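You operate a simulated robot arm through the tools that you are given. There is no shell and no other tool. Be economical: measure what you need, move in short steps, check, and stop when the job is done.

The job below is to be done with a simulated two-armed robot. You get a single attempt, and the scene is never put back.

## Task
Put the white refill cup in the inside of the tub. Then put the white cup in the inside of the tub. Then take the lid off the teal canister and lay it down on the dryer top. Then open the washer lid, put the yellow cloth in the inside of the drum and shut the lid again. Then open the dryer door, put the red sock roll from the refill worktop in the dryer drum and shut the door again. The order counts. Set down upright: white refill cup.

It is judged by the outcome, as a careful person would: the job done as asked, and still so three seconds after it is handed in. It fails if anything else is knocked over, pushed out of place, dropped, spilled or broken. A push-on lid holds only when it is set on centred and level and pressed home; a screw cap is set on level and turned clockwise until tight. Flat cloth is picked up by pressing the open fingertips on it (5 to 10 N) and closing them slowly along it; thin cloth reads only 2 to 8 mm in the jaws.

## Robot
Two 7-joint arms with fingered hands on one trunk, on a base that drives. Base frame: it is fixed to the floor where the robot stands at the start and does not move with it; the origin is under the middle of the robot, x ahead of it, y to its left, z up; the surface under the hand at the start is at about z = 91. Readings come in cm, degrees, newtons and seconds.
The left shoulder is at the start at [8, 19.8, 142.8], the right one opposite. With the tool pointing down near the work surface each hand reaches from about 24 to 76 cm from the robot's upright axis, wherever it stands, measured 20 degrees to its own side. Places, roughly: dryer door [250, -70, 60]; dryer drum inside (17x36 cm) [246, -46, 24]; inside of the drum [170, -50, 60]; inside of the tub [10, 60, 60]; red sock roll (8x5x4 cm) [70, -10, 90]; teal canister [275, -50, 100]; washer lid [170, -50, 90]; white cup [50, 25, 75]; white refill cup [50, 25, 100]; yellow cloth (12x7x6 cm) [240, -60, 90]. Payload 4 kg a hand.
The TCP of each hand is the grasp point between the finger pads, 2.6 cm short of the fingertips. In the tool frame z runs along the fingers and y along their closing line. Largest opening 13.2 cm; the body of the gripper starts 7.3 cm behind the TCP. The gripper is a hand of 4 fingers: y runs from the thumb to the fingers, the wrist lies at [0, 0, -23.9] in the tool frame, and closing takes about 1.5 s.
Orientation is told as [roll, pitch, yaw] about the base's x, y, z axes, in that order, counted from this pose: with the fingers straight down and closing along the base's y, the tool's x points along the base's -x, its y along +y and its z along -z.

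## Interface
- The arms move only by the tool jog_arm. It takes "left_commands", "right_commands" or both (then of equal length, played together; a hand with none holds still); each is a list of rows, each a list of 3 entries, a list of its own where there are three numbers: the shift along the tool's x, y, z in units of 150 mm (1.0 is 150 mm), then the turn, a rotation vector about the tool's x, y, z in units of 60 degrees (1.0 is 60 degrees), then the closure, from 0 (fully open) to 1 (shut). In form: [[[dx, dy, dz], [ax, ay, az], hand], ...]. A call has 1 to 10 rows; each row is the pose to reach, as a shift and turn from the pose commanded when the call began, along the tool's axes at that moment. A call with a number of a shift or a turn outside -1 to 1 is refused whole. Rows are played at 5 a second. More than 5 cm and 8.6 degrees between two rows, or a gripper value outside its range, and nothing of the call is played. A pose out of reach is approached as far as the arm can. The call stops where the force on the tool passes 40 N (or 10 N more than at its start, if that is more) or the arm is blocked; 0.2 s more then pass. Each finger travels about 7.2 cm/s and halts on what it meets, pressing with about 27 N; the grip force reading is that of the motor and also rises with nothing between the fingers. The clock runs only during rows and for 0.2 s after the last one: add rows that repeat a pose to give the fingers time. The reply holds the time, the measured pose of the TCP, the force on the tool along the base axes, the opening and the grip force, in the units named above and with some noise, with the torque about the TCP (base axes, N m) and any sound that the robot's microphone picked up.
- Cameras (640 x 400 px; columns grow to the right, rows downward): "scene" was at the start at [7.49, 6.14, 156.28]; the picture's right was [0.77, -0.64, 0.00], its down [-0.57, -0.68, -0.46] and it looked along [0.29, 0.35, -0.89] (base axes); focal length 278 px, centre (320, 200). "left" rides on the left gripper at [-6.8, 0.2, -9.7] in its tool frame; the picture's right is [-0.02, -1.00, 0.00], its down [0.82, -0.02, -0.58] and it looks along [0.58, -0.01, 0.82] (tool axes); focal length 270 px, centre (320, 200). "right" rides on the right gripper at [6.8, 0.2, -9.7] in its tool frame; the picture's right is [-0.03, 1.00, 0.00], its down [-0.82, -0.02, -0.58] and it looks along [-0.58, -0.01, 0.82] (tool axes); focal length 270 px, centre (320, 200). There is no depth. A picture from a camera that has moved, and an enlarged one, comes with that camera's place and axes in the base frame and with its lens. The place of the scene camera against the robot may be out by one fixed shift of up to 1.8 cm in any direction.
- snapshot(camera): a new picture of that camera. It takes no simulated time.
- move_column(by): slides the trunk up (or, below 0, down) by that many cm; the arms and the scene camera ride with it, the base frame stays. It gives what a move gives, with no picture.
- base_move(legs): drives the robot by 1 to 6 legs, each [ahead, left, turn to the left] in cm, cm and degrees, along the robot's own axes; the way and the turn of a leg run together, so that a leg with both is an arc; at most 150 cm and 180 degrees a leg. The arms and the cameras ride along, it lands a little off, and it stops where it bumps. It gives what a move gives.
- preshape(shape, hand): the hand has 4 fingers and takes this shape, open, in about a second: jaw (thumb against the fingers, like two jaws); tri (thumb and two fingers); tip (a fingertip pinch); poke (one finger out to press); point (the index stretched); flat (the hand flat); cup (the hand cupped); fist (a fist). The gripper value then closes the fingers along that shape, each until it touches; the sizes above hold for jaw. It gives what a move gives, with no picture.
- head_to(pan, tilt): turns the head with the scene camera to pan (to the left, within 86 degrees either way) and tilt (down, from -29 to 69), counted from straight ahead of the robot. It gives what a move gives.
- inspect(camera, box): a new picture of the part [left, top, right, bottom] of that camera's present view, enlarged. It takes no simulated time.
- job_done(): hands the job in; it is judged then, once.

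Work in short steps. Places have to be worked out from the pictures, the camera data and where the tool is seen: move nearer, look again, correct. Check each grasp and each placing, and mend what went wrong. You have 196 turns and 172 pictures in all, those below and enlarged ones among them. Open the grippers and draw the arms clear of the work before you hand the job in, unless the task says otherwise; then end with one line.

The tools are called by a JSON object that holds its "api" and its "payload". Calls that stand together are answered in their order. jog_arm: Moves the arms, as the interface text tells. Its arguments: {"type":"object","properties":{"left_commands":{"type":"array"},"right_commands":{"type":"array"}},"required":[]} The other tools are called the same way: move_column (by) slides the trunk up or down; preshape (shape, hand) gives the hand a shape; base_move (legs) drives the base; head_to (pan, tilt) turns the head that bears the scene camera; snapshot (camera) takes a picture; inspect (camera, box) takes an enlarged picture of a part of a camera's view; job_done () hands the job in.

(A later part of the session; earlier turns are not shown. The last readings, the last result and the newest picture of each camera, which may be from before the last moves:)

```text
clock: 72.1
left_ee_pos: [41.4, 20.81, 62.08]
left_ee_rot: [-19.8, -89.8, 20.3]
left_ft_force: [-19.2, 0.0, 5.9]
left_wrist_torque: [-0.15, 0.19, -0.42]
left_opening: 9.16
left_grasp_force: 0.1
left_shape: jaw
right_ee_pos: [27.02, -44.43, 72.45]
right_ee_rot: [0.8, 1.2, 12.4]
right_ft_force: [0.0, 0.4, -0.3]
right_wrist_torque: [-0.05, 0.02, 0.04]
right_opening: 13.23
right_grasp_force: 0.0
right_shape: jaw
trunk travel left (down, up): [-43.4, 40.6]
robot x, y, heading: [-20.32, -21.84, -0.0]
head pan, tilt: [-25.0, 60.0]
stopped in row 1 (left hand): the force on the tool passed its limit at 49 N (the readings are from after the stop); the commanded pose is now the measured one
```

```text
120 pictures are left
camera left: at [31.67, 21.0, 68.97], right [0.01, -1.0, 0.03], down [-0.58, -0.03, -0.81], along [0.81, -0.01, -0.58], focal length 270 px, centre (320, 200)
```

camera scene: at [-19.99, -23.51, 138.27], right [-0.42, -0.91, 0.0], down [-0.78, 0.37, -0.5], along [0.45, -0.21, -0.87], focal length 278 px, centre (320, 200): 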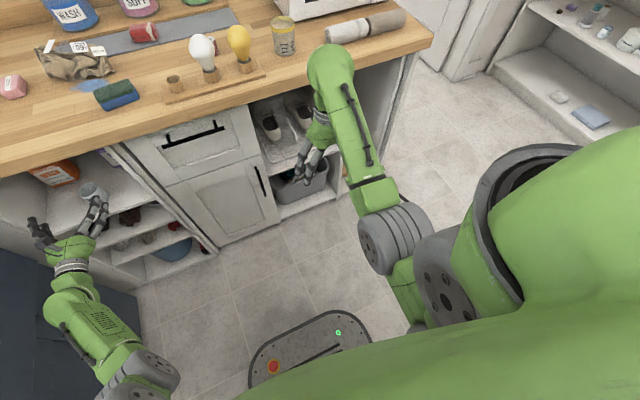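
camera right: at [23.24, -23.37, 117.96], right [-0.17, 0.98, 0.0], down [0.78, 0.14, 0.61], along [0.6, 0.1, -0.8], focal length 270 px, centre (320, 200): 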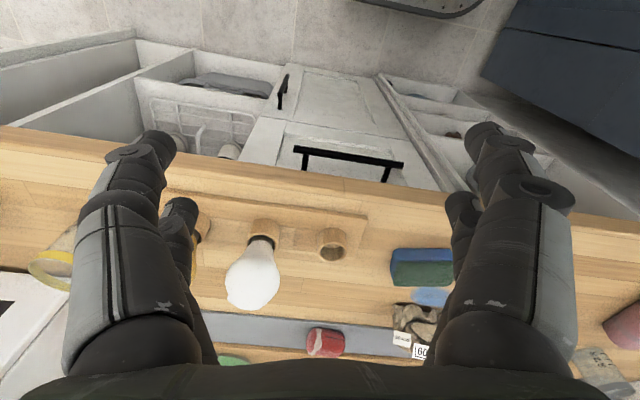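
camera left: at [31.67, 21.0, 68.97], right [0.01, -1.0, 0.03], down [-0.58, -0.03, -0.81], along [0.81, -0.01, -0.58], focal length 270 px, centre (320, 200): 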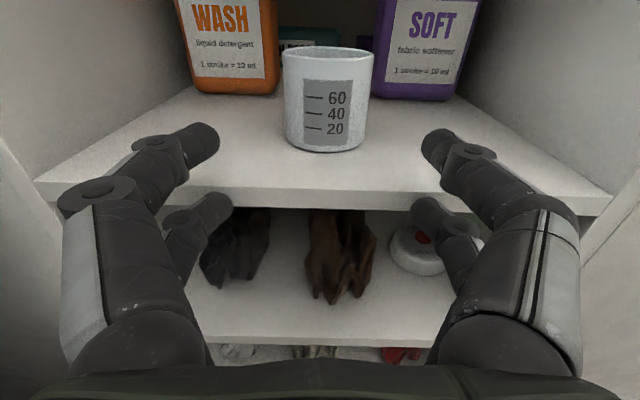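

The lower fingers touched the shelf's front edge while low. I back off, rise, then go in.

{"api": "jog_arm", "payload": {"left_commands": [[[0, 0, -0.15], [0, 0, 0], 0.3], [[-0.1, 0, -0.15], [0, 0, 0], 0.3], [[-0.18, 0, -0.15], [0, 0, 0], 0.3], [[-0.18, 0, -0.15], [0, 0, 0], 0.3]]}}

{"api": "snapshot", "payload": {"camera": "left"}}

```text
clock: 73.1
left_ee_pos: [39.4, 20.71, 64.84]
left_ee_rot: [-9.7, -89.7, 10.0]
left_ft_force: [0.4, -0.1, -0.6]
left_wrist_torque: [-0.03, -0.03, 0.01]
left_opening: 9.21
left_grasp_force: 0.1
left_shape: jaw
right_ee_pos: [27.04, -44.56, 72.31]
right_ee_rot: [0.8, 1.2, 12.2]
right_ft_force: [-0.6, 0.5, 0.5]
right_wrist_torque: [0.0, 0.01, 0.01]
right_opening: 13.22
right_grasp_force: 0.0
right_shape: jaw
trunk travel left (down, up): [-43.4, 40.6]
robot x, y, heading: [-20.41, -22.13, -0.0]
head pan, tilt: [-25.0, 60.0]
```

```text
119 pictures are left
camera left: at [29.67, 20.9, 71.69], right [0.01, -1.0, 0.03], down [-0.58, -0.03, -0.81], along [0.81, -0.01, -0.58], focal length 270 px, centre (320, 200)
```

left: 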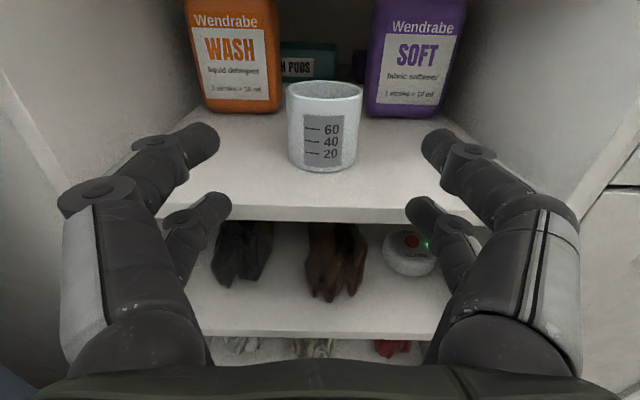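

{"api": "jog_arm", "payload": {"left_commands": [[[0, -0.01, 0.2], [0, 0, 0], 0.3], [[0, -0.02, 0.4], [0, 0, 0], 0.3], [[0, -0.02, 0.55], [0, 0, 0], 0.3], [[0, -0.02, 0.68], [0, 0, 0], 0.3], [[0, -0.02, 0.76], [0, 0, 0], 0.3]]}}

{"api": "snapshot", "payload": {"camera": "left"}}

```text
clock: 74.3
left_ee_pos: [50.8, 20.56, 64.56]
left_ee_rot: [-9.0, -89.6, 9.4]
left_ft_force: [0.5, 0.5, 0.5]
left_wrist_torque: [-0.02, 0.01, 0.03]
left_opening: 9.21
left_grasp_force: 0.0
left_shape: jaw
right_ee_pos: [27.06, -44.57, 72.47]
right_ee_rot: [0.7, 1.3, 12.2]
right_ft_force: [0.4, -0.7, -0.9]
right_wrist_torque: [0.04, 0.02, 0.04]
right_opening: 13.22
right_grasp_force: 0.0
right_shape: jaw
trunk travel left (down, up): [-43.4, 40.6]
robot x, y, heading: [-20.25, -22.19, 0.2]
head pan, tilt: [-25.0, 60.0]
```

```text
118 pictures are left
camera left: at [41.16, 20.76, 71.48], right [0.01, -1.0, 0.03], down [-0.58, -0.03, -0.81], along [0.81, -0.01, -0.58], focal length 270 px, centre (320, 200)
```

left: 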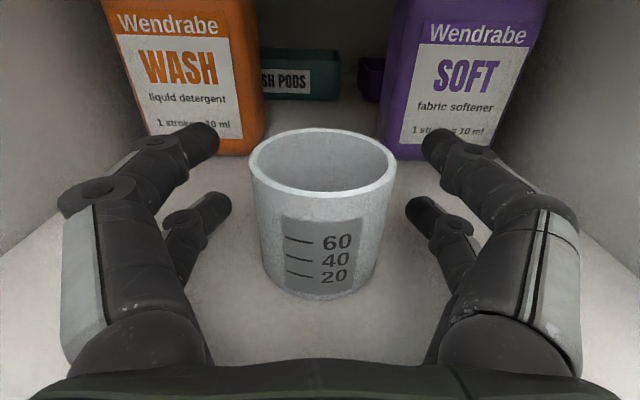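

The cup is between the fingers and empty. Close.

{"api": "jog_arm", "payload": {"left_commands": [[[0, 0, 0], [0, 0, 0], 0.42], [[0, 0, 0], [0, 0, 0], 0.54], [[0, 0, 0], [0, 0, 0], 0.66], [[0, 0, 0], [0, 0, 0], 0.8], [[0, 0, 0], [0, 0, 0], 0.8], [[0, 0, 0], [0, 0, 0], 0.8]]}}

{"api": "snapshot", "payload": {"camera": "left"}}

```text
clock: 75.7
left_ee_pos: [50.81, 20.58, 64.61]
left_ee_rot: [-9.3, -89.7, 9.7]
left_ft_force: [-0.1, -0.3, 0.1]
left_wrist_torque: [0.0, -0.02, 0.02]
left_opening: 3.81
left_grasp_force: 26.8
left_shape: jaw
right_ee_pos: [27.13, -44.55, 72.39]
right_ee_rot: [0.9, 1.4, 12.3]
right_ft_force: [0.1, 0.0, -0.1]
right_wrist_torque: [0.0, 0.02, 0.03]
right_opening: 13.18
right_grasp_force: 0.2
right_shape: jaw
trunk travel left (down, up): [-43.4, 40.6]
robot x, y, heading: [-20.55, -21.76, -0.1]
head pan, tilt: [-25.0, 60.0]
```

```text
117 pictures are left
camera left: at [41.15, 20.76, 71.54], right [0.01, -1.0, 0.03], down [-0.58, -0.03, -0.81], along [0.81, -0.01, -0.58], focal length 270 px, centre (320, 200)
```

left: 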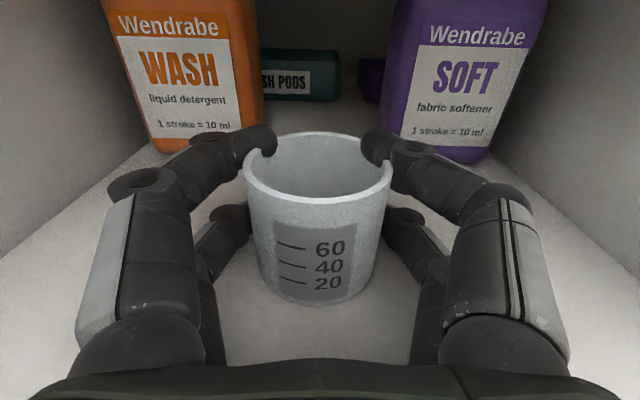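

Gripped at 27 N. Lift 2 cm and draw out.

{"api": "jog_arm", "payload": {"left_commands": [[[-0.05, 0, 0], [0, 0, 0], 0.85], [[-0.13, 0, 0], [0, 0, 0], 0.85], [[-0.15, 0, -0.15], [0, 0, 0], 0.85], [[-0.15, 0, -0.35], [0, 0, 0], 0.85], [[-0.15, 0, -0.6], [0, 0, 0], 0.85], [[-0.15, 0, -0.85], [0, 0, 0], 0.85], [[-0.15, 0, -1], [0, 0, 0], 0.85]]}}

{"api": "snapshot", "payload": {"camera": "left"}}

```text
clock: 77.3
left_ee_pos: [35.69, 20.42, 66.96]
left_ee_rot: [-2.9, -89.6, 3.3]
left_ft_force: [-0.7, 0.0, -0.1]
left_wrist_torque: [0.01, 0.01, 0.0]
left_opening: 3.79
left_grasp_force: 27.0
left_shape: jaw
right_ee_pos: [27.15, -44.62, 72.42]
right_ee_rot: [0.8, 1.3, 12.2]
right_ft_force: [0.0, 0.0, -0.4]
right_wrist_torque: [0.01, 0.02, -0.01]
right_opening: 13.19
right_grasp_force: 0.0
right_shape: jaw
trunk travel left (down, up): [-43.4, 40.6]
robot x, y, heading: [-20.46, -21.63, -0.2]
head pan, tilt: [-25.0, 60.0]
```

```text
116 pictures are left
camera left: at [26.0, 20.61, 73.8], right [0.01, -1.0, 0.03], down [-0.58, -0.02, -0.81], along [0.81, -0.01, -0.58], focal length 270 px, centre (320, 200)
```

left: 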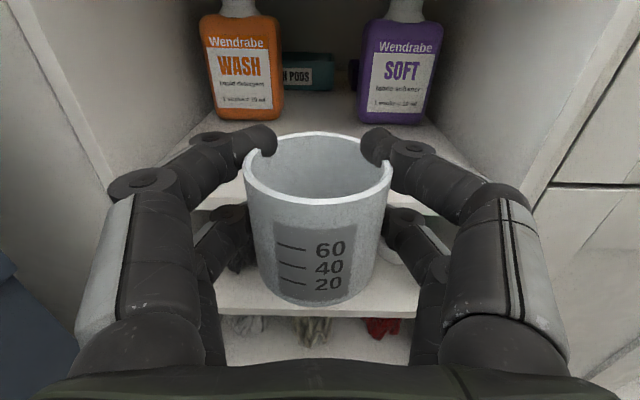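

Cup is out. I'll set it on the free worktop spot for a top-down regrasp: back off, raise the trunk.

{"api": "base_move", "payload": {"legs": [[-12, 0, 0]]}}

{"api": "move_column", "payload": {"by": 34}}

{"api": "snapshot", "payload": {"camera": "left"}}

{"api": "head_to", "payload": {"pan": 25, "tilt": 50}}

{"api": "snapshot", "payload": {"camera": "scene"}}

```text
clock: 78.5
left_ee_pos: [23.74, 20.49, 66.9]
left_ee_rot: [-9.8, -89.7, 10.1]
left_ft_force: [0.2, 0.0, -0.3]
left_wrist_torque: [0.0, 0.02, -0.03]
left_opening: 3.8
left_grasp_force: 27.0
left_shape: jaw
right_ee_pos: [15.05, -44.6, 72.43]
right_ee_rot: [0.7, 1.3, 12.3]
right_ft_force: [0.0, 0.4, 0.7]
right_wrist_torque: [0.02, -0.05, 0.01]
right_opening: 13.2
right_grasp_force: 0.0
right_shape: jaw
trunk travel left (down, up): [-43.4, 40.6]
robot x, y, heading: [-32.72, -22.09, 0.1]
head pan, tilt: [-25.0, 60.0]
```

```text
clock: 81.8
left_ee_pos: [23.78, 20.45, 100.78]
left_ee_rot: [-9.3, -89.7, 9.7]
left_ft_force: [-0.2, 0.2, -0.9]
left_wrist_torque: [-0.01, 0.02, -0.01]
left_opening: 3.77
left_grasp_force: 26.9
left_shape: jaw
right_ee_pos: [15.24, -44.56, 106.3]
right_ee_rot: [0.9, 1.2, 12.2]
right_ft_force: [-0.3, 0.1, -0.4]
right_wrist_torque: [-0.02, 0.0, 0.02]
right_opening: 13.19
right_grasp_force: 0.0
right_shape: jaw
trunk travel left (down, up): [-77.4, 6.6]
robot x, y, heading: [-32.12, -22.03, 0.1]
head pan, tilt: [-25.0, 60.0]
```

```text
115 pictures are left
camera left: at [14.04, 20.64, 107.76], right [0.01, -1.0, 0.03], down [-0.58, -0.03, -0.81], along [0.81, -0.01, -0.58], focal length 270 px, centre (320, 200)
```

left: 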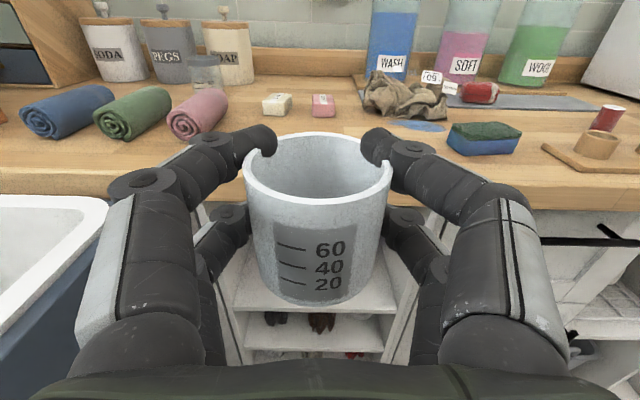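

```text
clock: 83.0
left_ee_pos: [23.63, 20.39, 100.74]
left_ee_rot: [-8.6, -89.6, 9.0]
left_ft_force: [-0.1, 0.5, -0.5]
left_wrist_torque: [0.0, 0.01, 0.03]
left_opening: 3.78
left_grasp_force: 26.6
left_shape: jaw
right_ee_pos: [15.06, -44.46, 106.27]
right_ee_rot: [0.8, 1.3, 12.3]
right_ft_force: [-0.5, -0.1, 0.1]
right_wrist_torque: [-0.01, 0.0, 0.0]
right_opening: 13.22
right_grasp_force: 0.2
right_shape: jaw
trunk travel left (down, up): [-77.4, 6.6]
robot x, y, heading: [-32.65, -21.59, 0.3]
head pan, tilt: [25.0, 50.0]
```

```text
114 pictures are left
camera scene: at [-22.09, -17.49, 161.52], right [0.42, -0.91, 0.0], down [-0.69, -0.32, -0.64], along [0.58, 0.27, -0.77], focal length 278 px, centre (320, 200)
```

scene: 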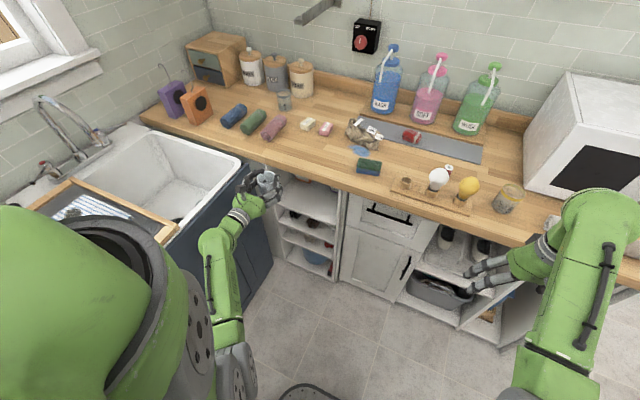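

Drive forward 22 cm to bring the cup over the worktop.

{"api": "base_move", "payload": {"legs": [[22, 0, 0]]}}

{"api": "snapshot", "payload": {"camera": "left"}}

```text
clock: 84.7
left_ee_pos: [45.01, 20.41, 101.0]
left_ee_rot: [-29.1, -89.9, 29.6]
left_ft_force: [-0.7, 0.1, -0.3]
left_wrist_torque: [0.01, 0.03, 0.0]
left_opening: 3.78
left_grasp_force: 27.5
left_shape: jaw
right_ee_pos: [36.4, -44.48, 106.59]
right_ee_rot: [0.7, 1.1, 12.2]
right_ft_force: [0.1, 0.3, -0.5]
right_wrist_torque: [0.0, -0.06, 0.01]
right_opening: 13.18
right_grasp_force: 0.1
right_shape: jaw
trunk travel left (down, up): [-77.4, 6.6]
robot x, y, heading: [-10.65, -21.94, 0.1]
head pan, tilt: [25.0, 50.0]
```

```text
113 pictures are left
camera left: at [35.3, 20.66, 107.94], right [0.01, -1.0, 0.03], down [-0.58, -0.03, -0.81], along [0.82, -0.01, -0.58], focal length 270 px, centre (320, 200)
```

left: 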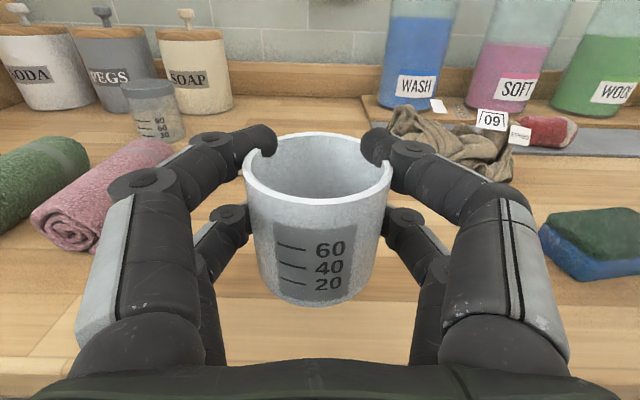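

{"api": "jog_arm", "payload": {"left_commands": [[[0, -0.05, 0.17], [0, 0, 0], 0.85], [[0.1, -0.1, 0.33], [0, 0, 0], 0.85], [[0.25, -0.1, 0.33], [0, 0, 0], 0.85], [[0.36, -0.1, 0.33], [0, 0, 0], 0.85], [[0.38, -0.1, 0.33], [0, 0, 0], 0.85], [[0.4, -0.1, 0.33], [0, 0, 0], 0.85]]}}

```text
clock: 86.1
left_ee_pos: [50.37, 18.98, 94.79]
left_ee_rot: [-10.4, -89.5, 10.8]
left_ft_force: [0.3, -0.3, -0.3]
left_wrist_torque: [-0.02, 0.0, 0.02]
left_opening: 3.79
left_grasp_force: 26.8
left_shape: jaw
right_ee_pos: [36.66, -44.52, 106.4]
right_ee_rot: [0.8, 1.3, 12.2]
right_ft_force: [0.3, -0.5, -0.1]
right_wrist_torque: [0.01, 0.01, 0.0]
right_opening: 13.18
right_grasp_force: 0.0
right_shape: jaw
trunk travel left (down, up): [-77.4, 6.6]
robot x, y, heading: [-10.68, -21.83, 0.2]
head pan, tilt: [25.0, 50.0]
```

{"api": "jog_arm", "payload": {"left_commands": [[[0.015, 0, 0], [0, 0, 0], 0.85], [[0.03, 0, 0], [0, 0, 0], 0.85], [[0.03, 0, 0], [0, 0, 0], 0.85]]}}

{"api": "snapshot", "payload": {"camera": "left"}}

```text
clock: 86.9
left_ee_pos: [50.34, 18.94, 94.5]
left_ee_rot: [19.1, -89.8, -18.7]
left_ft_force: [1.8, 0.7, 8.5]
left_wrist_torque: [0.02, -0.07, 0.01]
left_opening: 3.77
left_grasp_force: 26.7
left_shape: jaw
right_ee_pos: [36.64, -44.6, 106.41]
right_ee_rot: [0.8, 1.2, 12.2]
right_ft_force: [-0.5, -1.4, 0.1]
right_wrist_torque: [0.03, 0.0, 0.03]
right_opening: 13.21
right_grasp_force: 0.0
right_shape: jaw
trunk travel left (down, up): [-77.4, 6.6]
robot x, y, heading: [-10.81, -21.96, 0.2]
head pan, tilt: [25.0, 50.0]
```

```text
112 pictures are left
camera left: at [40.62, 19.22, 101.47], right [0.01, -1.0, 0.02], down [-0.58, -0.02, -0.81], along [0.82, -0.01, -0.58], focal length 270 px, centre (320, 200)
```

left: 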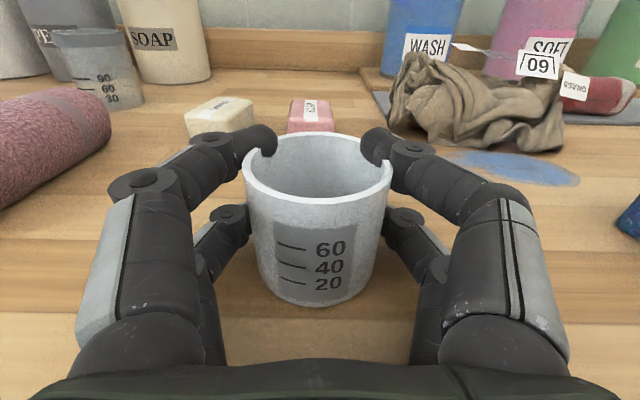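

Contact at 8.5 N. Open slowly and withdraw straight back.

{"api": "jog_arm", "payload": {"left_commands": [[[-0.005, 0, 0], [0, 0, 0], 0.6], [[-0.01, 0, 0], [0, 0, 0], 0.45], [[-0.01, 0, 0], [0, 0, 0], 0.3], [[-0.01, 0, 0], [0, 0, 0], 0.2], [[-0.01, 0, -0.1], [0, 0, 0], 0.2], [[-0.02, 0, -0.3], [0, 0, 0], 0.2], [[-0.03, 0, -0.55], [0, 0, 0], 0.2], [[-0.04, 0, -0.8], [0, 0, 0], 0.2], [[-0.04, 0, -0.8], [0, 0, 0], 0]]}}

{"api": "snapshot", "payload": {"camera": "left"}}

```text
clock: 88.9
left_ee_pos: [38.34, 18.82, 94.94]
left_ee_rot: [-11.4, -89.6, 11.9]
left_ft_force: [-0.7, -0.6, -0.5]
left_wrist_torque: [0.0, -0.01, -0.02]
left_opening: 13.18
left_grasp_force: 0.1
left_shape: jaw
right_ee_pos: [36.65, -44.55, 106.38]
right_ee_rot: [0.8, 1.3, 12.2]
right_ft_force: [-0.2, 0.7, 0.3]
right_wrist_torque: [0.01, -0.01, 0.0]
right_opening: 13.2
right_grasp_force: 0.0
right_shape: jaw
trunk travel left (down, up): [-77.4, 6.6]
robot x, y, heading: [-10.99, -21.82, -0.2]
head pan, tilt: [25.0, 50.0]
```

```text
111 pictures are left
camera left: at [28.6, 18.98, 101.85], right [0.01, -1.0, 0.03], down [-0.58, -0.03, -0.81], along [0.81, -0.01, -0.58], focal length 270 px, centre (320, 200)
```

left: 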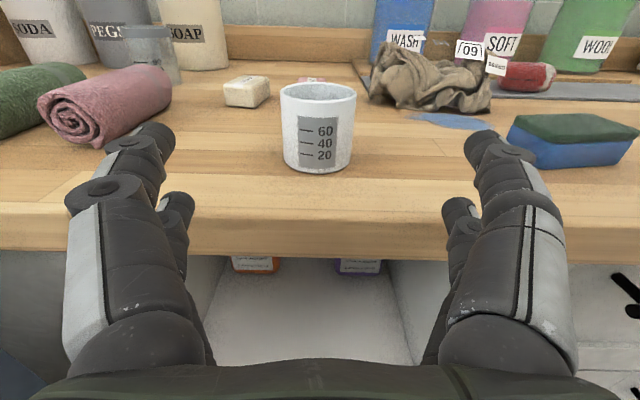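

The cup stands well on the worktop. Back off, and turn the left hand to point down while raising it.

{"api": "base_move", "payload": {"legs": [[-8, 0, 0]]}}

{"api": "jog_arm", "payload": {"left_commands": [[[-0.1, 0, 0], [0, 0.14, 0], 0], [[-0.2, 0, 0], [0, 0.28, 0], 0], [[-0.3, 0, 0], [0, 0.42, 0], 0], [[-0.4, 0, 0], [0, 0.56, 0], 0], [[-0.5, 0, 0], [0, 0.7, 0], 0], [[-0.5, 0, 0], [0, 0.84, 0], 0], [[-0.5, 0, 0], [0, 0.98, 0], 0]]}}

{"api": "jog_arm", "payload": {"left_commands": [[[0, 0, 0], [0, 0.14, 0], 0], [[0, 0, 0], [0, 0.28, 0], 0], [[0, 0, 0], [0, 0.4, 0], 0], [[0, 0, 0], [0, 0.51, 0], 0]]}}

```text
clock: 90.0
left_ee_pos: [31.09, 18.82, 94.58]
left_ee_rot: [-2.5, -89.2, 3.0]
left_ft_force: [0.1, 0.8, -0.5]
left_wrist_torque: [-0.04, -0.01, 0.0]
left_opening: 13.19
left_grasp_force: 0.1
left_shape: jaw
right_ee_pos: [29.69, -44.52, 106.06]
right_ee_rot: [1.0, 1.7, 12.2]
right_ft_force: [0.3, 0.0, 0.0]
right_wrist_torque: [-0.01, 0.1, -0.01]
right_opening: 13.22
right_grasp_force: 0.0
right_shape: jaw
trunk travel left (down, up): [-77.4, 6.6]
robot x, y, heading: [-18.68, -22.04, -0.1]
head pan, tilt: [25.0, 50.0]
```

```text
clock: 91.6
left_ee_pos: [30.47, 18.69, 102.51]
left_ee_rot: [0.1, -30.7, 0.5]
left_ft_force: [-0.2, 0.0, -0.2]
left_wrist_torque: [-0.03, 0.02, -0.02]
left_opening: 13.18
left_grasp_force: 0.1
left_shape: jaw
right_ee_pos: [28.86, -44.48, 106.39]
right_ee_rot: [0.9, 1.3, 12.2]
right_ft_force: [-0.2, -0.4, 0.2]
right_wrist_torque: [-0.01, 0.0, 0.0]
right_opening: 13.18
right_grasp_force: 0.1
right_shape: jaw
trunk travel left (down, up): [-77.4, 6.6]
robot x, y, heading: [-18.49, -21.89, 0.4]
head pan, tilt: [25.0, 50.0]
```

```text
clock: 92.6
left_ee_pos: [30.62, 18.82, 102.42]
left_ee_rot: [0.0, -0.1, 0.4]
left_ft_force: [0.0, -0.1, -0.7]
left_wrist_torque: [-0.03, -0.01, 0.0]
left_opening: 13.17
left_grasp_force: 0.0
left_shape: jaw
right_ee_pos: [28.99, -44.53, 106.25]
right_ee_rot: [0.7, 1.4, 12.3]
right_ft_force: [1.4, -0.6, 0.0]
right_wrist_torque: [0.01, -0.01, 0.03]
right_opening: 13.22
right_grasp_force: 0.0
right_shape: jaw
trunk travel left (down, up): [-77.4, 6.6]
robot x, y, heading: [-18.92, -21.77, 0.3]
head pan, tilt: [25.0, 50.0]
```

Hand points down. I pull the right hand back, raise the trunk, and drive back to near the first stance.

{"api": "jog_arm", "payload": {"right_commands": [[[0.25, 0, 0], [0, 0, 0], 0], [[0.5, 0, 0], [0, 0, 0], 0], [[0.7, 0, 0], [0, 0, 0], 0]]}}

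{"api": "move_column", "payload": {"by": 6}}

{"api": "base_move", "payload": {"legs": [[0, 20, 0], [15, 0, 0]]}}

{"api": "head_to", "payload": {"pan": 10, "tilt": 55}}

{"api": "snapshot", "payload": {"camera": "scene"}}

{"api": "snapshot", "payload": {"camera": "left"}}

```text
clock: 93.4
left_ee_pos: [30.5, 18.89, 102.05]
left_ee_rot: [-0.1, -0.2, 0.3]
left_ft_force: [1.4, 0.0, 0.9]
left_wrist_torque: [-0.03, -0.02, 0.0]
left_opening: 13.19
left_grasp_force: 0.1
left_shape: jaw
right_ee_pos: [19.9, -46.05, 103.56]
right_ee_rot: [0.1, -0.4, 13.9]
right_ft_force: [0.2, 0.4, -0.2]
right_wrist_torque: [0.03, -0.01, -0.01]
right_opening: 13.21
right_grasp_force: 0.1
right_shape: jaw
right hand out of reach, approached as far as the arm can: row 1, 2, 3
trunk travel left (down, up): [-77.4, 6.6]
robot x, y, heading: [-18.98, -21.73, 0.3]
head pan, tilt: [25.0, 50.0]
```

```text
clock: 94.4
left_ee_pos: [30.72, 18.83, 108.54]
left_ee_rot: [0.0, -0.3, 0.4]
left_ft_force: [0.1, -0.3, -1.0]
left_wrist_torque: [-0.02, -0.01, 0.0]
left_opening: 13.18
left_grasp_force: 0.1
left_shape: jaw
right_ee_pos: [19.46, -45.99, 109.4]
right_ee_rot: [0.5, 0.5, 13.7]
right_ft_force: [0.0, 0.4, 0.1]
right_wrist_torque: [0.0, 0.0, 0.01]
right_opening: 13.2
right_grasp_force: 0.0
right_shape: jaw
trunk travel left (down, up): [-83.4, 0.6]
robot x, y, heading: [-18.79, -22.16, 0.2]
head pan, tilt: [25.0, 50.0]
```

```text
clock: 96.9
left_ee_pos: [45.45, 38.72, 108.53]
left_ee_rot: [-0.1, -0.6, 0.2]
left_ft_force: [0.6, -0.2, 0.2]
left_wrist_torque: [-0.05, 0.02, 0.01]
left_opening: 13.19
left_grasp_force: 0.1
left_shape: jaw
right_ee_pos: [33.47, -25.84, 109.26]
right_ee_rot: [0.5, 0.9, 13.7]
right_ft_force: [0.1, 0.1, 0.4]
right_wrist_torque: [0.02, -0.03, 0.01]
right_opening: 13.21
right_grasp_force: 0.1
right_shape: jaw
trunk travel left (down, up): [-83.4, 0.6]
robot x, y, heading: [-3.77, -1.88, -0.3]
head pan, tilt: [25.0, 50.0]
```

```text
clock: 97.7
left_ee_pos: [45.76, 38.76, 108.51]
left_ee_rot: [-0.1, -0.3, 0.2]
left_ft_force: [0.3, -0.7, 0.0]
left_wrist_torque: [0.02, -0.01, -0.01]
left_opening: 13.22
left_grasp_force: 0.1
left_shape: jaw
right_ee_pos: [33.94, -25.99, 109.04]
right_ee_rot: [0.7, 1.1, 13.8]
right_ft_force: [0.3, 0.0, 0.6]
right_wrist_torque: [0.03, 0.0, 0.03]
right_opening: 13.2
right_grasp_force: 0.1
right_shape: jaw
trunk travel left (down, up): [-83.4, 0.6]
robot x, y, heading: [-3.6, -2.05, -0.2]
head pan, tilt: [10.0, 55.0]
```

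```text
110 pictures are left
camera scene: at [6.79, 0.58, 166.88], right [0.17, -0.99, 0.0], down [-0.81, -0.14, -0.57], along [0.57, 0.1, -0.82], focal length 278 px, centre (320, 200)
```

scene: 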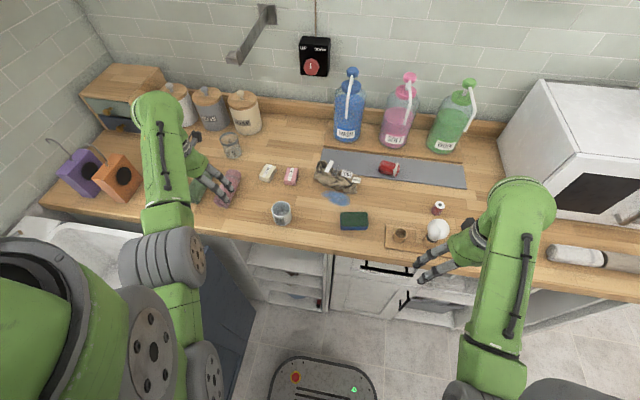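

```text
109 pictures are left
camera left: at [52.41, 38.97, 118.16], right [0.03, -1.0, 0.0], down [-0.82, -0.02, 0.57], along [-0.57, -0.02, -0.82], focal length 270 px, centre (320, 200)
```

left: 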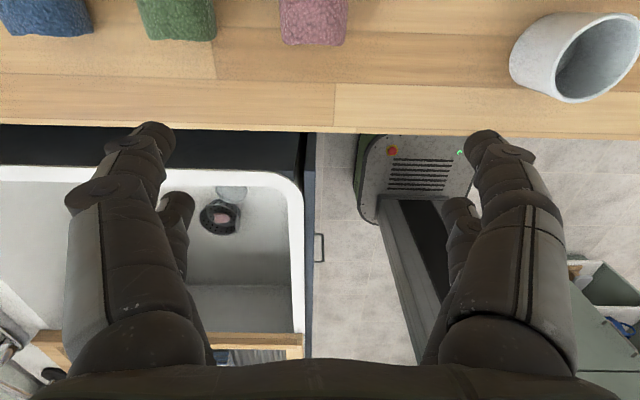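

{"api": "jog_arm", "payload": {"left_commands": [[[-0.08, -0.25, 0], [0, 0, 0], 0], [[-0.16, -0.5, 0], [0, 0, 0], 0], [[-0.24, -0.75, 0], [0, 0, 0], 0], [[-0.32, -1, 0], [0, 0, 0], 0]]}}

{"api": "jog_arm", "payload": {"left_commands": [[[0, -0.2, 0], [0, 0, 0], 0], [[0, -0.33, 0.15], [0, 0, 0], 0], [[0, -0.33, 0.3], [0, 0, 0], 0]]}}

{"api": "snapshot", "payload": {"camera": "left"}}

```text
clock: 98.7
left_ee_pos: [50.62, 23.59, 108.71]
left_ee_rot: [0.0, -0.2, 0.2]
left_ft_force: [0.4, 0.2, -0.2]
left_wrist_torque: [0.03, -0.01, 0.03]
left_opening: 13.18
left_grasp_force: 0.1
left_shape: jaw
right_ee_pos: [34.03, -26.02, 109.07]
right_ee_rot: [0.8, 1.2, 14.0]
right_ft_force: [0.2, 0.0, 0.0]
right_wrist_torque: [0.0, 0.02, 0.0]
right_opening: 13.18
right_grasp_force: 0.0
right_shape: jaw
trunk travel left (down, up): [-83.4, 0.6]
robot x, y, heading: [-3.54, -1.77, -0.0]
head pan, tilt: [10.0, 55.0]
```

```text
clock: 99.5
left_ee_pos: [50.6, 18.64, 103.83]
left_ee_rot: [-0.1, -0.3, 0.2]
left_ft_force: [0.7, 0.4, -0.1]
left_wrist_torque: [-0.01, 0.01, -0.01]
left_opening: 13.17
left_grasp_force: 0.0
left_shape: jaw
right_ee_pos: [34.02, -25.89, 109.1]
right_ee_rot: [0.7, 1.0, 13.8]
right_ft_force: [-0.5, 0.2, 0.0]
right_wrist_torque: [0.01, 0.03, -0.03]
right_opening: 13.22
right_grasp_force: 0.0
right_shape: jaw
trunk travel left (down, up): [-83.4, 0.6]
robot x, y, heading: [-3.8, -2.39, -0.2]
head pan, tilt: [10.0, 55.0]
```

```text
108 pictures are left
camera left: at [57.27, 18.93, 113.59], right [0.03, -1.0, 0.0], down [-0.82, -0.02, 0.57], along [-0.57, -0.02, -0.82], focal length 270 px, centre (320, 200)
```

left: 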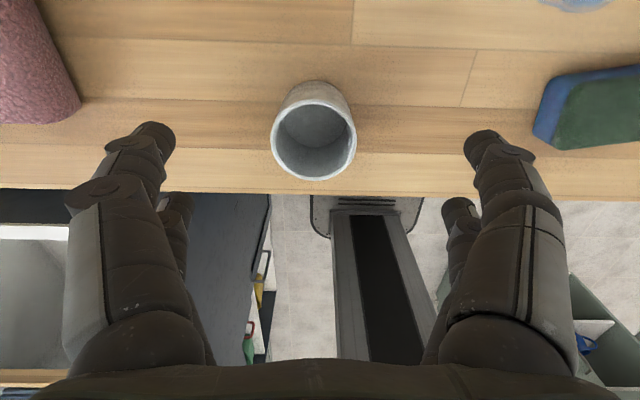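

Centred to within half a cm. Descend and grip.

{"api": "jog_arm", "payload": {"left_commands": [[[0.02, 0.03, 0.25], [0, 0, 0], 0], [[0.02, 0.03, 0.5], [0, 0, 0], 0], [[0.02, 0.03, 0.63], [0, 0, 0], 0.2], [[0.02, 0.03, 0.63], [0, 0, 0], 0.4], [[0.02, 0.03, 0.63], [0, 0, 0], 0.55], [[0.02, 0.03, 0.63], [0, 0, 0], 0.7], [[0.02, 0.03, 0.63], [0, 0, 0], 0.85], [[0.02, 0.03, 0.63], [0, 0, 0], 0.85]]}}

{"api": "snapshot", "payload": {"camera": "left"}}

```text
clock: 101.3
left_ee_pos: [50.3, 19.29, 94.46]
left_ee_rot: [0.0, -0.3, 0.3]
left_ft_force: [0.5, 0.1, -0.7]
left_wrist_torque: [0.01, -0.01, -0.03]
left_opening: 3.64
left_grasp_force: 27.0
left_shape: jaw
right_ee_pos: [33.81, -25.84, 109.14]
right_ee_rot: [0.8, 1.1, 13.9]
right_ft_force: [-0.6, 0.1, -0.9]
right_wrist_torque: [-0.01, 0.02, -0.01]
right_opening: 13.21
right_grasp_force: 0.0
right_shape: jaw
trunk travel left (down, up): [-83.4, 0.6]
robot x, y, heading: [-3.96, -2.17, -0.3]
head pan, tilt: [10.0, 55.0]
```

```text
107 pictures are left
camera left: at [57.07, 19.47, 104.23], right [0.03, -1.0, 0.0], down [-0.82, -0.02, 0.57], along [-0.57, -0.02, -0.82], focal length 270 px, centre (320, 200)
```

left: 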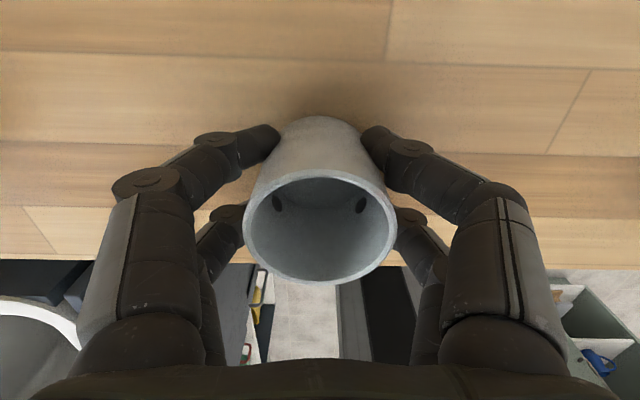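

Gripped. Lift and carry along the outer arc to the tub.

{"api": "jog_arm", "payload": {"left_commands": [[[0, 0, -0.25], [0, 0, 0], 0.85], [[0, 0.05, -0.5], [0, 0, 0], 0.85], [[0.05, 0.25, -0.65], [0, 0, 0], 0.85], [[0.1, 0.5, -0.7], [0, 0, 0], 0.85], [[0.2, 0.75, -0.7], [0, 0, 0], 0.85], [[0.35, 0.95, -0.7], [0, 0, 0], 0.85]]}}

{"api": "jog_arm", "payload": {"left_commands": [[[0.2, 0.2, 0], [0, 0, 0], 0.85], [[0.4, 0.4, 0], [0, 0, 0], 0.85], [[0.6, 0.6, 0], [0, 0, 0], 0.85], [[0.8, 0.8, 0], [0, 0, 0], 0.85], [[1, 1, 0], [0, 0, 0], 0.85]]}}

{"api": "jog_arm", "payload": {"left_commands": [[[0.2, 0.25, 0], [0, 0, 0], 0.85], [[0.4, 0.5, 0], [0, 0, 0], 0.85], [[0.6, 0.75, 0], [0, 0, 0], 0.85], [[0.65, 1, 0], [0, 0, 0], 0.85]]}}

{"api": "snapshot", "payload": {"camera": "left"}}

```text
clock: 102.7
left_ee_pos: [45.11, 33.4, 105.12]
left_ee_rot: [-0.1, -0.2, 0.0]
left_ft_force: [0.3, 0.2, 0.3]
left_wrist_torque: [0.0, 0.0, 0.04]
left_opening: 3.62
left_grasp_force: 26.8
left_shape: jaw
right_ee_pos: [33.84, -25.78, 109.2]
right_ee_rot: [0.6, 0.9, 14.0]
right_ft_force: [-0.1, -0.5, 0.5]
right_wrist_torque: [0.01, -0.03, 0.03]
right_opening: 13.19
right_grasp_force: 0.1
right_shape: jaw
trunk travel left (down, up): [-83.4, 0.6]
robot x, y, heading: [-3.76, -2.0, -0.2]
head pan, tilt: [10.0, 55.0]
```

```text
clock: 103.9
left_ee_pos: [29.92, 48.42, 105.13]
left_ee_rot: [-0.1, -0.3, 0.2]
left_ft_force: [-0.3, -0.1, -1.4]
left_wrist_torque: [0.02, -0.04, 0.01]
left_opening: 3.62
left_grasp_force: 26.5
left_shape: jaw
right_ee_pos: [33.9, -25.87, 109.12]
right_ee_rot: [0.6, 1.0, 13.9]
right_ft_force: [-0.3, 0.3, -1.6]
right_wrist_torque: [0.02, -0.02, 0.03]
right_opening: 13.22
right_grasp_force: 0.0
right_shape: jaw
trunk travel left (down, up): [-83.4, 0.6]
robot x, y, heading: [-3.42, -1.96, -0.2]
head pan, tilt: [10.0, 55.0]
```

```text
clock: 104.9
left_ee_pos: [20.29, 63.53, 104.83]
left_ee_rot: [-0.1, -0.4, 0.1]
left_ft_force: [-0.2, 0.4, 0.0]
left_wrist_torque: [0.01, -0.01, 0.0]
left_opening: 3.6
left_grasp_force: 26.9
left_shape: jaw
right_ee_pos: [34.0, -25.78, 109.15]
right_ee_rot: [0.6, 1.0, 13.9]
right_ft_force: [0.5, 0.7, 0.3]
right_wrist_torque: [-0.01, 0.0, -0.03]
right_opening: 13.22
right_grasp_force: 0.1
right_shape: jaw
trunk travel left (down, up): [-83.4, 0.6]
robot x, y, heading: [-3.59, -1.57, -0.1]
head pan, tilt: [10.0, 55.0]
```

```text
106 pictures are left
camera left: at [26.89, 63.81, 114.48], right [0.03, -1.0, 0.0], down [-0.82, -0.02, 0.57], along [-0.57, -0.02, -0.82], focal length 270 px, centre (320, 200)
```

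left: 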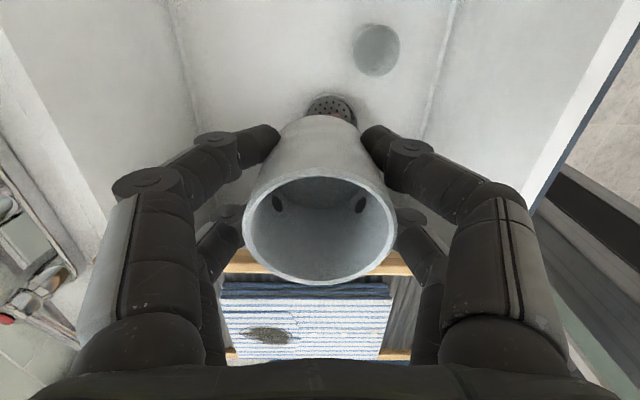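

Right hand needs more gap from the worktop edge before lowering; move it back and the cup a bit further left.

{"api": "jog_arm", "payload": {"left_commands": [[[0, 0.2, 0], [0, 0, 0], 0.85], [[0, 0.4, 0.1], [0, 0, 0], 0.85], [[0, 0.48, 0.2], [0, 0, 0], 0.85]], "right_commands": [[[0.2, -0.05, 0.05], [0, 0, 0], 0], [[0.4, -0.1, 0.1], [0, 0, 0], 0], [[0.5, -0.15, 0.15], [0, 0, 0], 0]]}}

{"api": "move_column", "payload": {"by": -18}}

{"api": "snapshot", "payload": {"camera": "left"}}

```text
clock: 105.6
left_ee_pos: [19.99, 69.82, 103.2]
left_ee_rot: [-0.1, -0.3, 0.2]
left_ft_force: [-0.1, -0.2, -1.0]
left_wrist_torque: [-0.03, 0.0, 0.0]
left_opening: 3.59
left_grasp_force: 27.2
left_shape: jaw
right_ee_pos: [29.81, -24.64, 108.35]
right_ee_rot: [-0.1, 0.1, 24.0]
right_ft_force: [-0.1, 0.1, -0.1]
right_wrist_torque: [-0.02, 0.0, 0.01]
right_opening: 13.22
right_grasp_force: 0.0
right_shape: jaw
trunk travel left (down, up): [-83.4, 0.6]
robot x, y, heading: [-3.94, -1.78, 0.1]
head pan, tilt: [10.0, 55.0]
stopped in row 3 (right hand): the arm was blocked; the commanded pose is now the measured one
```

```text
clock: 107.6
left_ee_pos: [20.15, 69.72, 85.0]
left_ee_rot: [0.0, -0.3, 0.2]
left_ft_force: [0.1, 0.2, 0.6]
left_wrist_torque: [0.0, -0.01, -0.01]
left_opening: 3.61
left_grasp_force: 26.7
left_shape: jaw
right_ee_pos: [29.93, -24.98, 90.08]
right_ee_rot: [-0.1, -0.1, 23.7]
right_ft_force: [0.0, -0.3, -0.3]
right_wrist_torque: [0.01, -0.01, -0.01]
right_opening: 13.22
right_grasp_force: 0.1
right_shape: jaw
trunk travel left (down, up): [-65.4, 18.6]
robot x, y, heading: [-3.65, -1.82, -0.0]
head pan, tilt: [10.0, 55.0]
```

```text
105 pictures are left
camera left: at [26.85, 69.99, 94.74], right [0.03, -1.0, 0.0], down [-0.82, -0.02, 0.57], along [-0.57, -0.02, -0.82], focal length 270 px, centre (320, 200)
```

left: 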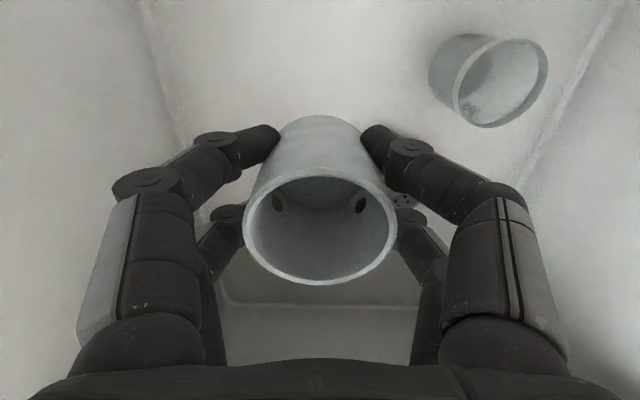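

{"api": "jog_arm", "payload": {"left_commands": [[[0, 0, 0.25], [0, 0, 0], 0.85], [[0, 0, 0.5], [0, 0, 0], 0.85], [[0, 0, 0.75], [0, 0, 0], 0.85], [[0, 0, 0.95], [0, 0, 0], 0.85]]}}

{"api": "snapshot", "payload": {"camera": "left"}}

```text
clock: 108.6
left_ee_pos: [20.26, 69.96, 70.77]
left_ee_rot: [0.0, -0.3, 0.2]
left_ft_force: [-0.2, -1.4, -0.5]
left_wrist_torque: [-0.01, -0.01, 0.0]
left_opening: 3.6
left_grasp_force: 27.2
left_shape: jaw
right_ee_pos: [29.99, -24.93, 90.08]
right_ee_rot: [0.0, -0.1, 23.7]
right_ft_force: [0.3, -0.5, -0.2]
right_wrist_torque: [-0.06, -0.02, -0.02]
right_opening: 13.21
right_grasp_force: 0.0
right_shape: jaw
trunk travel left (down, up): [-65.4, 18.6]
robot x, y, heading: [-3.45, -2.31, -0.2]
head pan, tilt: [10.0, 55.0]
```

```text
104 pictures are left
camera left: at [26.89, 70.19, 80.5], right [0.03, -1.0, 0.0], down [-0.82, -0.02, 0.57], along [-0.57, -0.02, -0.82], focal length 270 px, centre (320, 200)
```

left: 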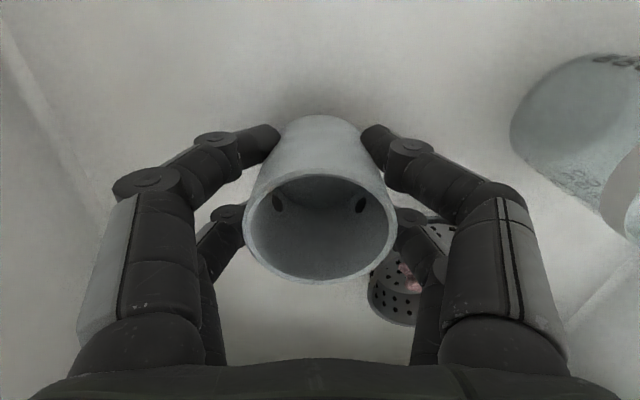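

{"api": "jog_arm", "payload": {"left_commands": [[[0, 0, 0.07], [0, 0, 0], 0.85], [[0, 0, 0.12], [0, 0, 0], 0.85], [[0, 0, 0.145], [0, 0, 0], 0.85], [[0, 0, 0.165], [0, 0, 0], 0.85], [[0, 0, 0.18], [0, 0, 0], 0.85]]}}

```text
clock: 109.8
left_ee_pos: [20.31, 69.78, 68.43]
left_ee_rot: [0.2, -0.4, 0.2]
left_ft_force: [0.2, -0.8, 9.4]
left_wrist_torque: [-0.11, -0.06, -0.01]
left_opening: 3.61
left_grasp_force: 27.1
left_shape: jaw
right_ee_pos: [29.93, -25.02, 90.03]
right_ee_rot: [0.0, 0.0, 23.7]
right_ft_force: [0.2, -1.1, -0.5]
right_wrist_torque: [0.01, -0.01, -0.03]
right_opening: 13.18
right_grasp_force: 0.0
right_shape: jaw
trunk travel left (down, up): [-65.4, 18.6]
robot x, y, heading: [-3.84, -2.03, -0.2]
head pan, tilt: [10.0, 55.0]
```

On the floor (9.4 N). Release to a modest opening and rise.

{"api": "jog_arm", "payload": {"left_commands": [[[0, 0, -0.01], [0, 0, 0], 0.6], [[0, 0, -0.01], [0, 0, 0], 0.4], [[0, 0, -0.01], [0, 0, 0], 0.27], [[0, 0, -0.01], [0, 0, 0], 0.27], [[0, 0, -0.15], [0, 0, 0], 0.27], [[0, 0, -0.4], [0, 0, 0], 0.27], [[0, 0, -0.7], [0, 0, 0], 0.27], [[0, 0, -1], [0, 0, 0], 0.27]]}}

{"api": "snapshot", "payload": {"camera": "left"}}

```text
clock: 111.6
left_ee_pos: [20.22, 69.77, 83.1]
left_ee_rot: [0.0, -0.3, 0.2]
left_ft_force: [-0.7, 0.3, 0.3]
left_wrist_torque: [0.0, 0.01, 0.0]
left_opening: 9.63
left_grasp_force: 0.1
left_shape: jaw
right_ee_pos: [29.84, -24.99, 89.97]
right_ee_rot: [0.1, 0.1, 23.8]
right_ft_force: [0.4, -0.2, 0.4]
right_wrist_torque: [-0.01, -0.02, -0.02]
right_opening: 13.18
right_grasp_force: 0.0
right_shape: jaw
trunk travel left (down, up): [-65.4, 18.6]
robot x, y, heading: [-3.94, -1.64, -0.3]
head pan, tilt: [10.0, 55.0]
```

```text
103 pictures are left
camera left: at [26.85, 70.06, 92.73], right [0.03, -1.0, 0.0], down [-0.82, -0.02, 0.57], along [-0.57, -0.02, -0.82], focal length 270 px, centre (320, 200)
```

left: 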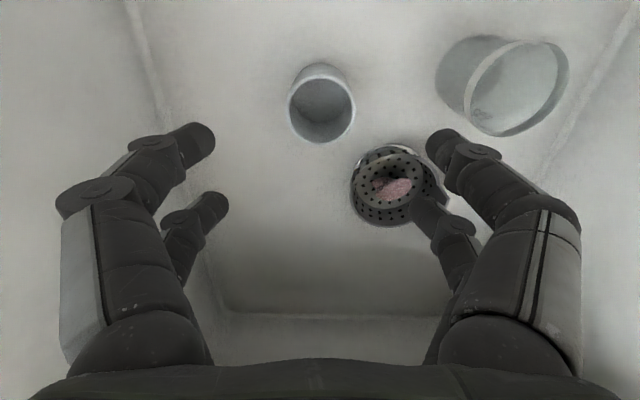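

Both cups stand upright in the tub. Now raise and look around to the right for the washer and dryer.

{"api": "move_column", "payload": {"by": 18}}

{"api": "head_to", "payload": {"pan": -50, "tilt": 25}}

{"api": "snapshot", "payload": {"camera": "scene"}}

{"api": "head_to", "payload": {"pan": -86, "tilt": 30}}

{"api": "snapshot", "payload": {"camera": "scene"}}

```text
clock: 113.6
left_ee_pos: [20.08, 69.76, 100.95]
left_ee_rot: [0.0, -0.2, 0.3]
left_ft_force: [-0.4, 0.6, 0.5]
left_wrist_torque: [0.0, 0.01, 0.01]
left_opening: 9.59
left_grasp_force: 0.0
left_shape: jaw
right_ee_pos: [29.78, -24.94, 108.08]
right_ee_rot: [0.1, 0.1, 23.7]
right_ft_force: [0.4, 0.2, 0.0]
right_wrist_torque: [-0.04, 0.02, -0.01]
right_opening: 13.19
right_grasp_force: 0.0
right_shape: jaw
trunk travel left (down, up): [-83.4, 0.6]
robot x, y, heading: [-3.62, -1.56, -0.0]
head pan, tilt: [10.0, 55.0]
```

```text
clock: 114.9
left_ee_pos: [20.21, 69.89, 101.09]
left_ee_rot: [0.0, -0.3, 0.2]
left_ft_force: [0.0, -0.4, -0.2]
left_wrist_torque: [0.03, -0.04, 0.0]
left_opening: 9.59
left_grasp_force: 0.1
left_shape: jaw
right_ee_pos: [29.94, -24.97, 108.09]
right_ee_rot: [0.1, 0.1, 23.8]
right_ft_force: [0.2, 0.4, -0.2]
right_wrist_torque: [0.03, 0.0, 0.01]
right_opening: 13.21
right_grasp_force: 0.2
right_shape: jaw
trunk travel left (down, up): [-83.4, 0.6]
robot x, y, heading: [-3.65, -1.71, -0.0]
head pan, tilt: [-50.0, 25.0]
```

```text
102 pictures are left
camera scene: at [5.63, -7.78, 171.29], right [-0.77, -0.64, 0.0], down [-0.27, 0.32, -0.91], along [0.58, -0.7, -0.42], focal length 278 px, centre (320, 200)
```

scene: 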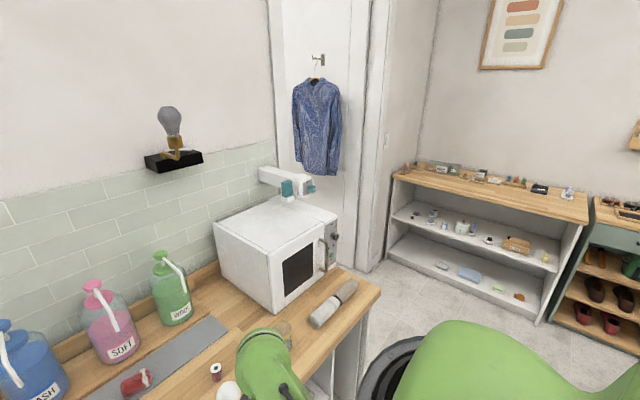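

```text
clock: 115.9
left_ee_pos: [20.12, 69.92, 100.93]
left_ee_rot: [0.0, -0.3, 0.2]
left_ft_force: [0.5, 1.1, 1.0]
left_wrist_torque: [-0.01, 0.03, 0.01]
left_opening: 9.6
left_grasp_force: 0.2
left_shape: jaw
right_ee_pos: [29.79, -24.93, 108.06]
right_ee_rot: [0.0, -0.1, 23.7]
right_ft_force: [-1.0, -0.5, 0.7]
right_wrist_torque: [0.0, 0.03, -0.01]
right_opening: 13.21
right_grasp_force: 0.0
right_shape: jaw
trunk travel left (down, up): [-83.4, 0.6]
robot x, y, heading: [-3.76, -2.11, -0.0]
head pan, tilt: [-85.9, 30.0]
```

```text
101 pictures are left
camera scene: at [0.34, -9.73, 170.47], right [-1.0, -0.07, 0.0], down [-0.03, 0.5, -0.87], along [0.06, -0.86, -0.5], focal length 278 px, centre (320, 200)
```

scene: 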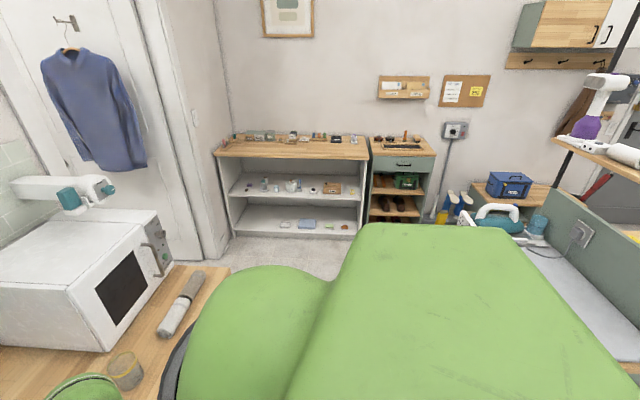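

No washer in this view; I check the door area more closely and turn to look.

{"api": "head_to", "payload": {"pan": -50, "tilt": 15}}

{"api": "inspect", "payload": {"camera": "scene", "box": [200, 0, 520, 320]}}

{"api": "head_to", "payload": {"pan": 60, "tilt": 15}}

{"api": "snapshot", "payload": {"camera": "scene"}}

```text
clock: 116.9
left_ee_pos: [20.24, 69.91, 100.95]
left_ee_rot: [-0.2, -0.3, 0.3]
left_ft_force: [0.4, 0.1, 0.8]
left_wrist_torque: [-0.01, -0.05, 0.03]
left_opening: 9.61
left_grasp_force: 0.1
left_shape: jaw
right_ee_pos: [29.84, -24.99, 108.03]
right_ee_rot: [-0.1, -0.1, 23.9]
right_ft_force: [-0.5, -0.2, 0.7]
right_wrist_torque: [0.0, -0.02, 0.0]
right_opening: 13.19
right_grasp_force: 0.1
right_shape: jaw
trunk travel left (down, up): [-83.4, 0.6]
robot x, y, heading: [-3.48, -1.91, -0.4]
head pan, tilt: [-50.0, 15.0]
```

```text
1.25 times, centred on (360, 160) of scene
camera zoom: at [5.69, -7.89, 172.88], right [-0.77, -0.64, 0.0], down [-0.17, 0.2, -0.97], along [0.62, -0.74, -0.26], focal length 347 px, centre (270, 250)
```

zoom: 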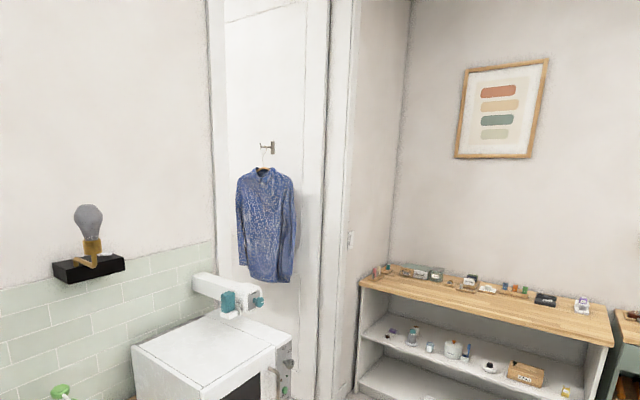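

```text
clock: 118.8
left_ee_pos: [20.09, 69.94, 101.01]
left_ee_rot: [0.1, -0.3, 0.3]
left_ft_force: [0.3, 0.2, 0.2]
left_wrist_torque: [0.01, 0.05, 0.01]
left_opening: 9.6
left_grasp_force: 0.0
left_shape: jaw
right_ee_pos: [29.74, -24.98, 107.99]
right_ee_rot: [0.1, 0.0, 23.8]
right_ft_force: [0.6, 0.3, 0.5]
right_wrist_torque: [-0.02, 0.01, -0.01]
right_opening: 13.21
right_grasp_force: 0.0
right_shape: jaw
trunk travel left (down, up): [-83.4, 0.6]
robot x, y, heading: [-3.63, -1.85, -0.2]
head pan, tilt: [60.0, 15.0]
```

```text
99 pictures are left
camera scene: at [4.42, 7.36, 172.9], right [0.86, -0.5, 0.0], down [-0.13, -0.22, -0.97], along [0.49, 0.83, -0.26], focal length 278 px, centre (320, 200)
```

scene: 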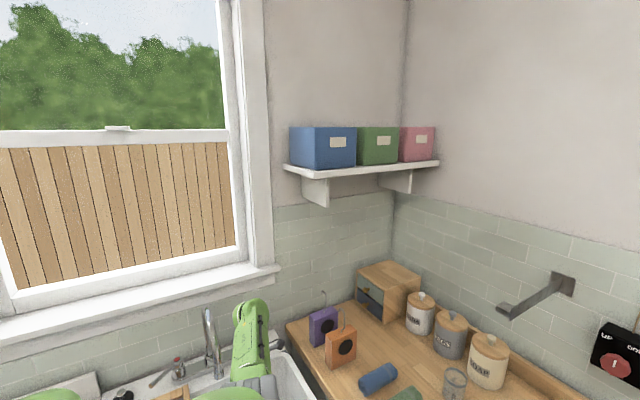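

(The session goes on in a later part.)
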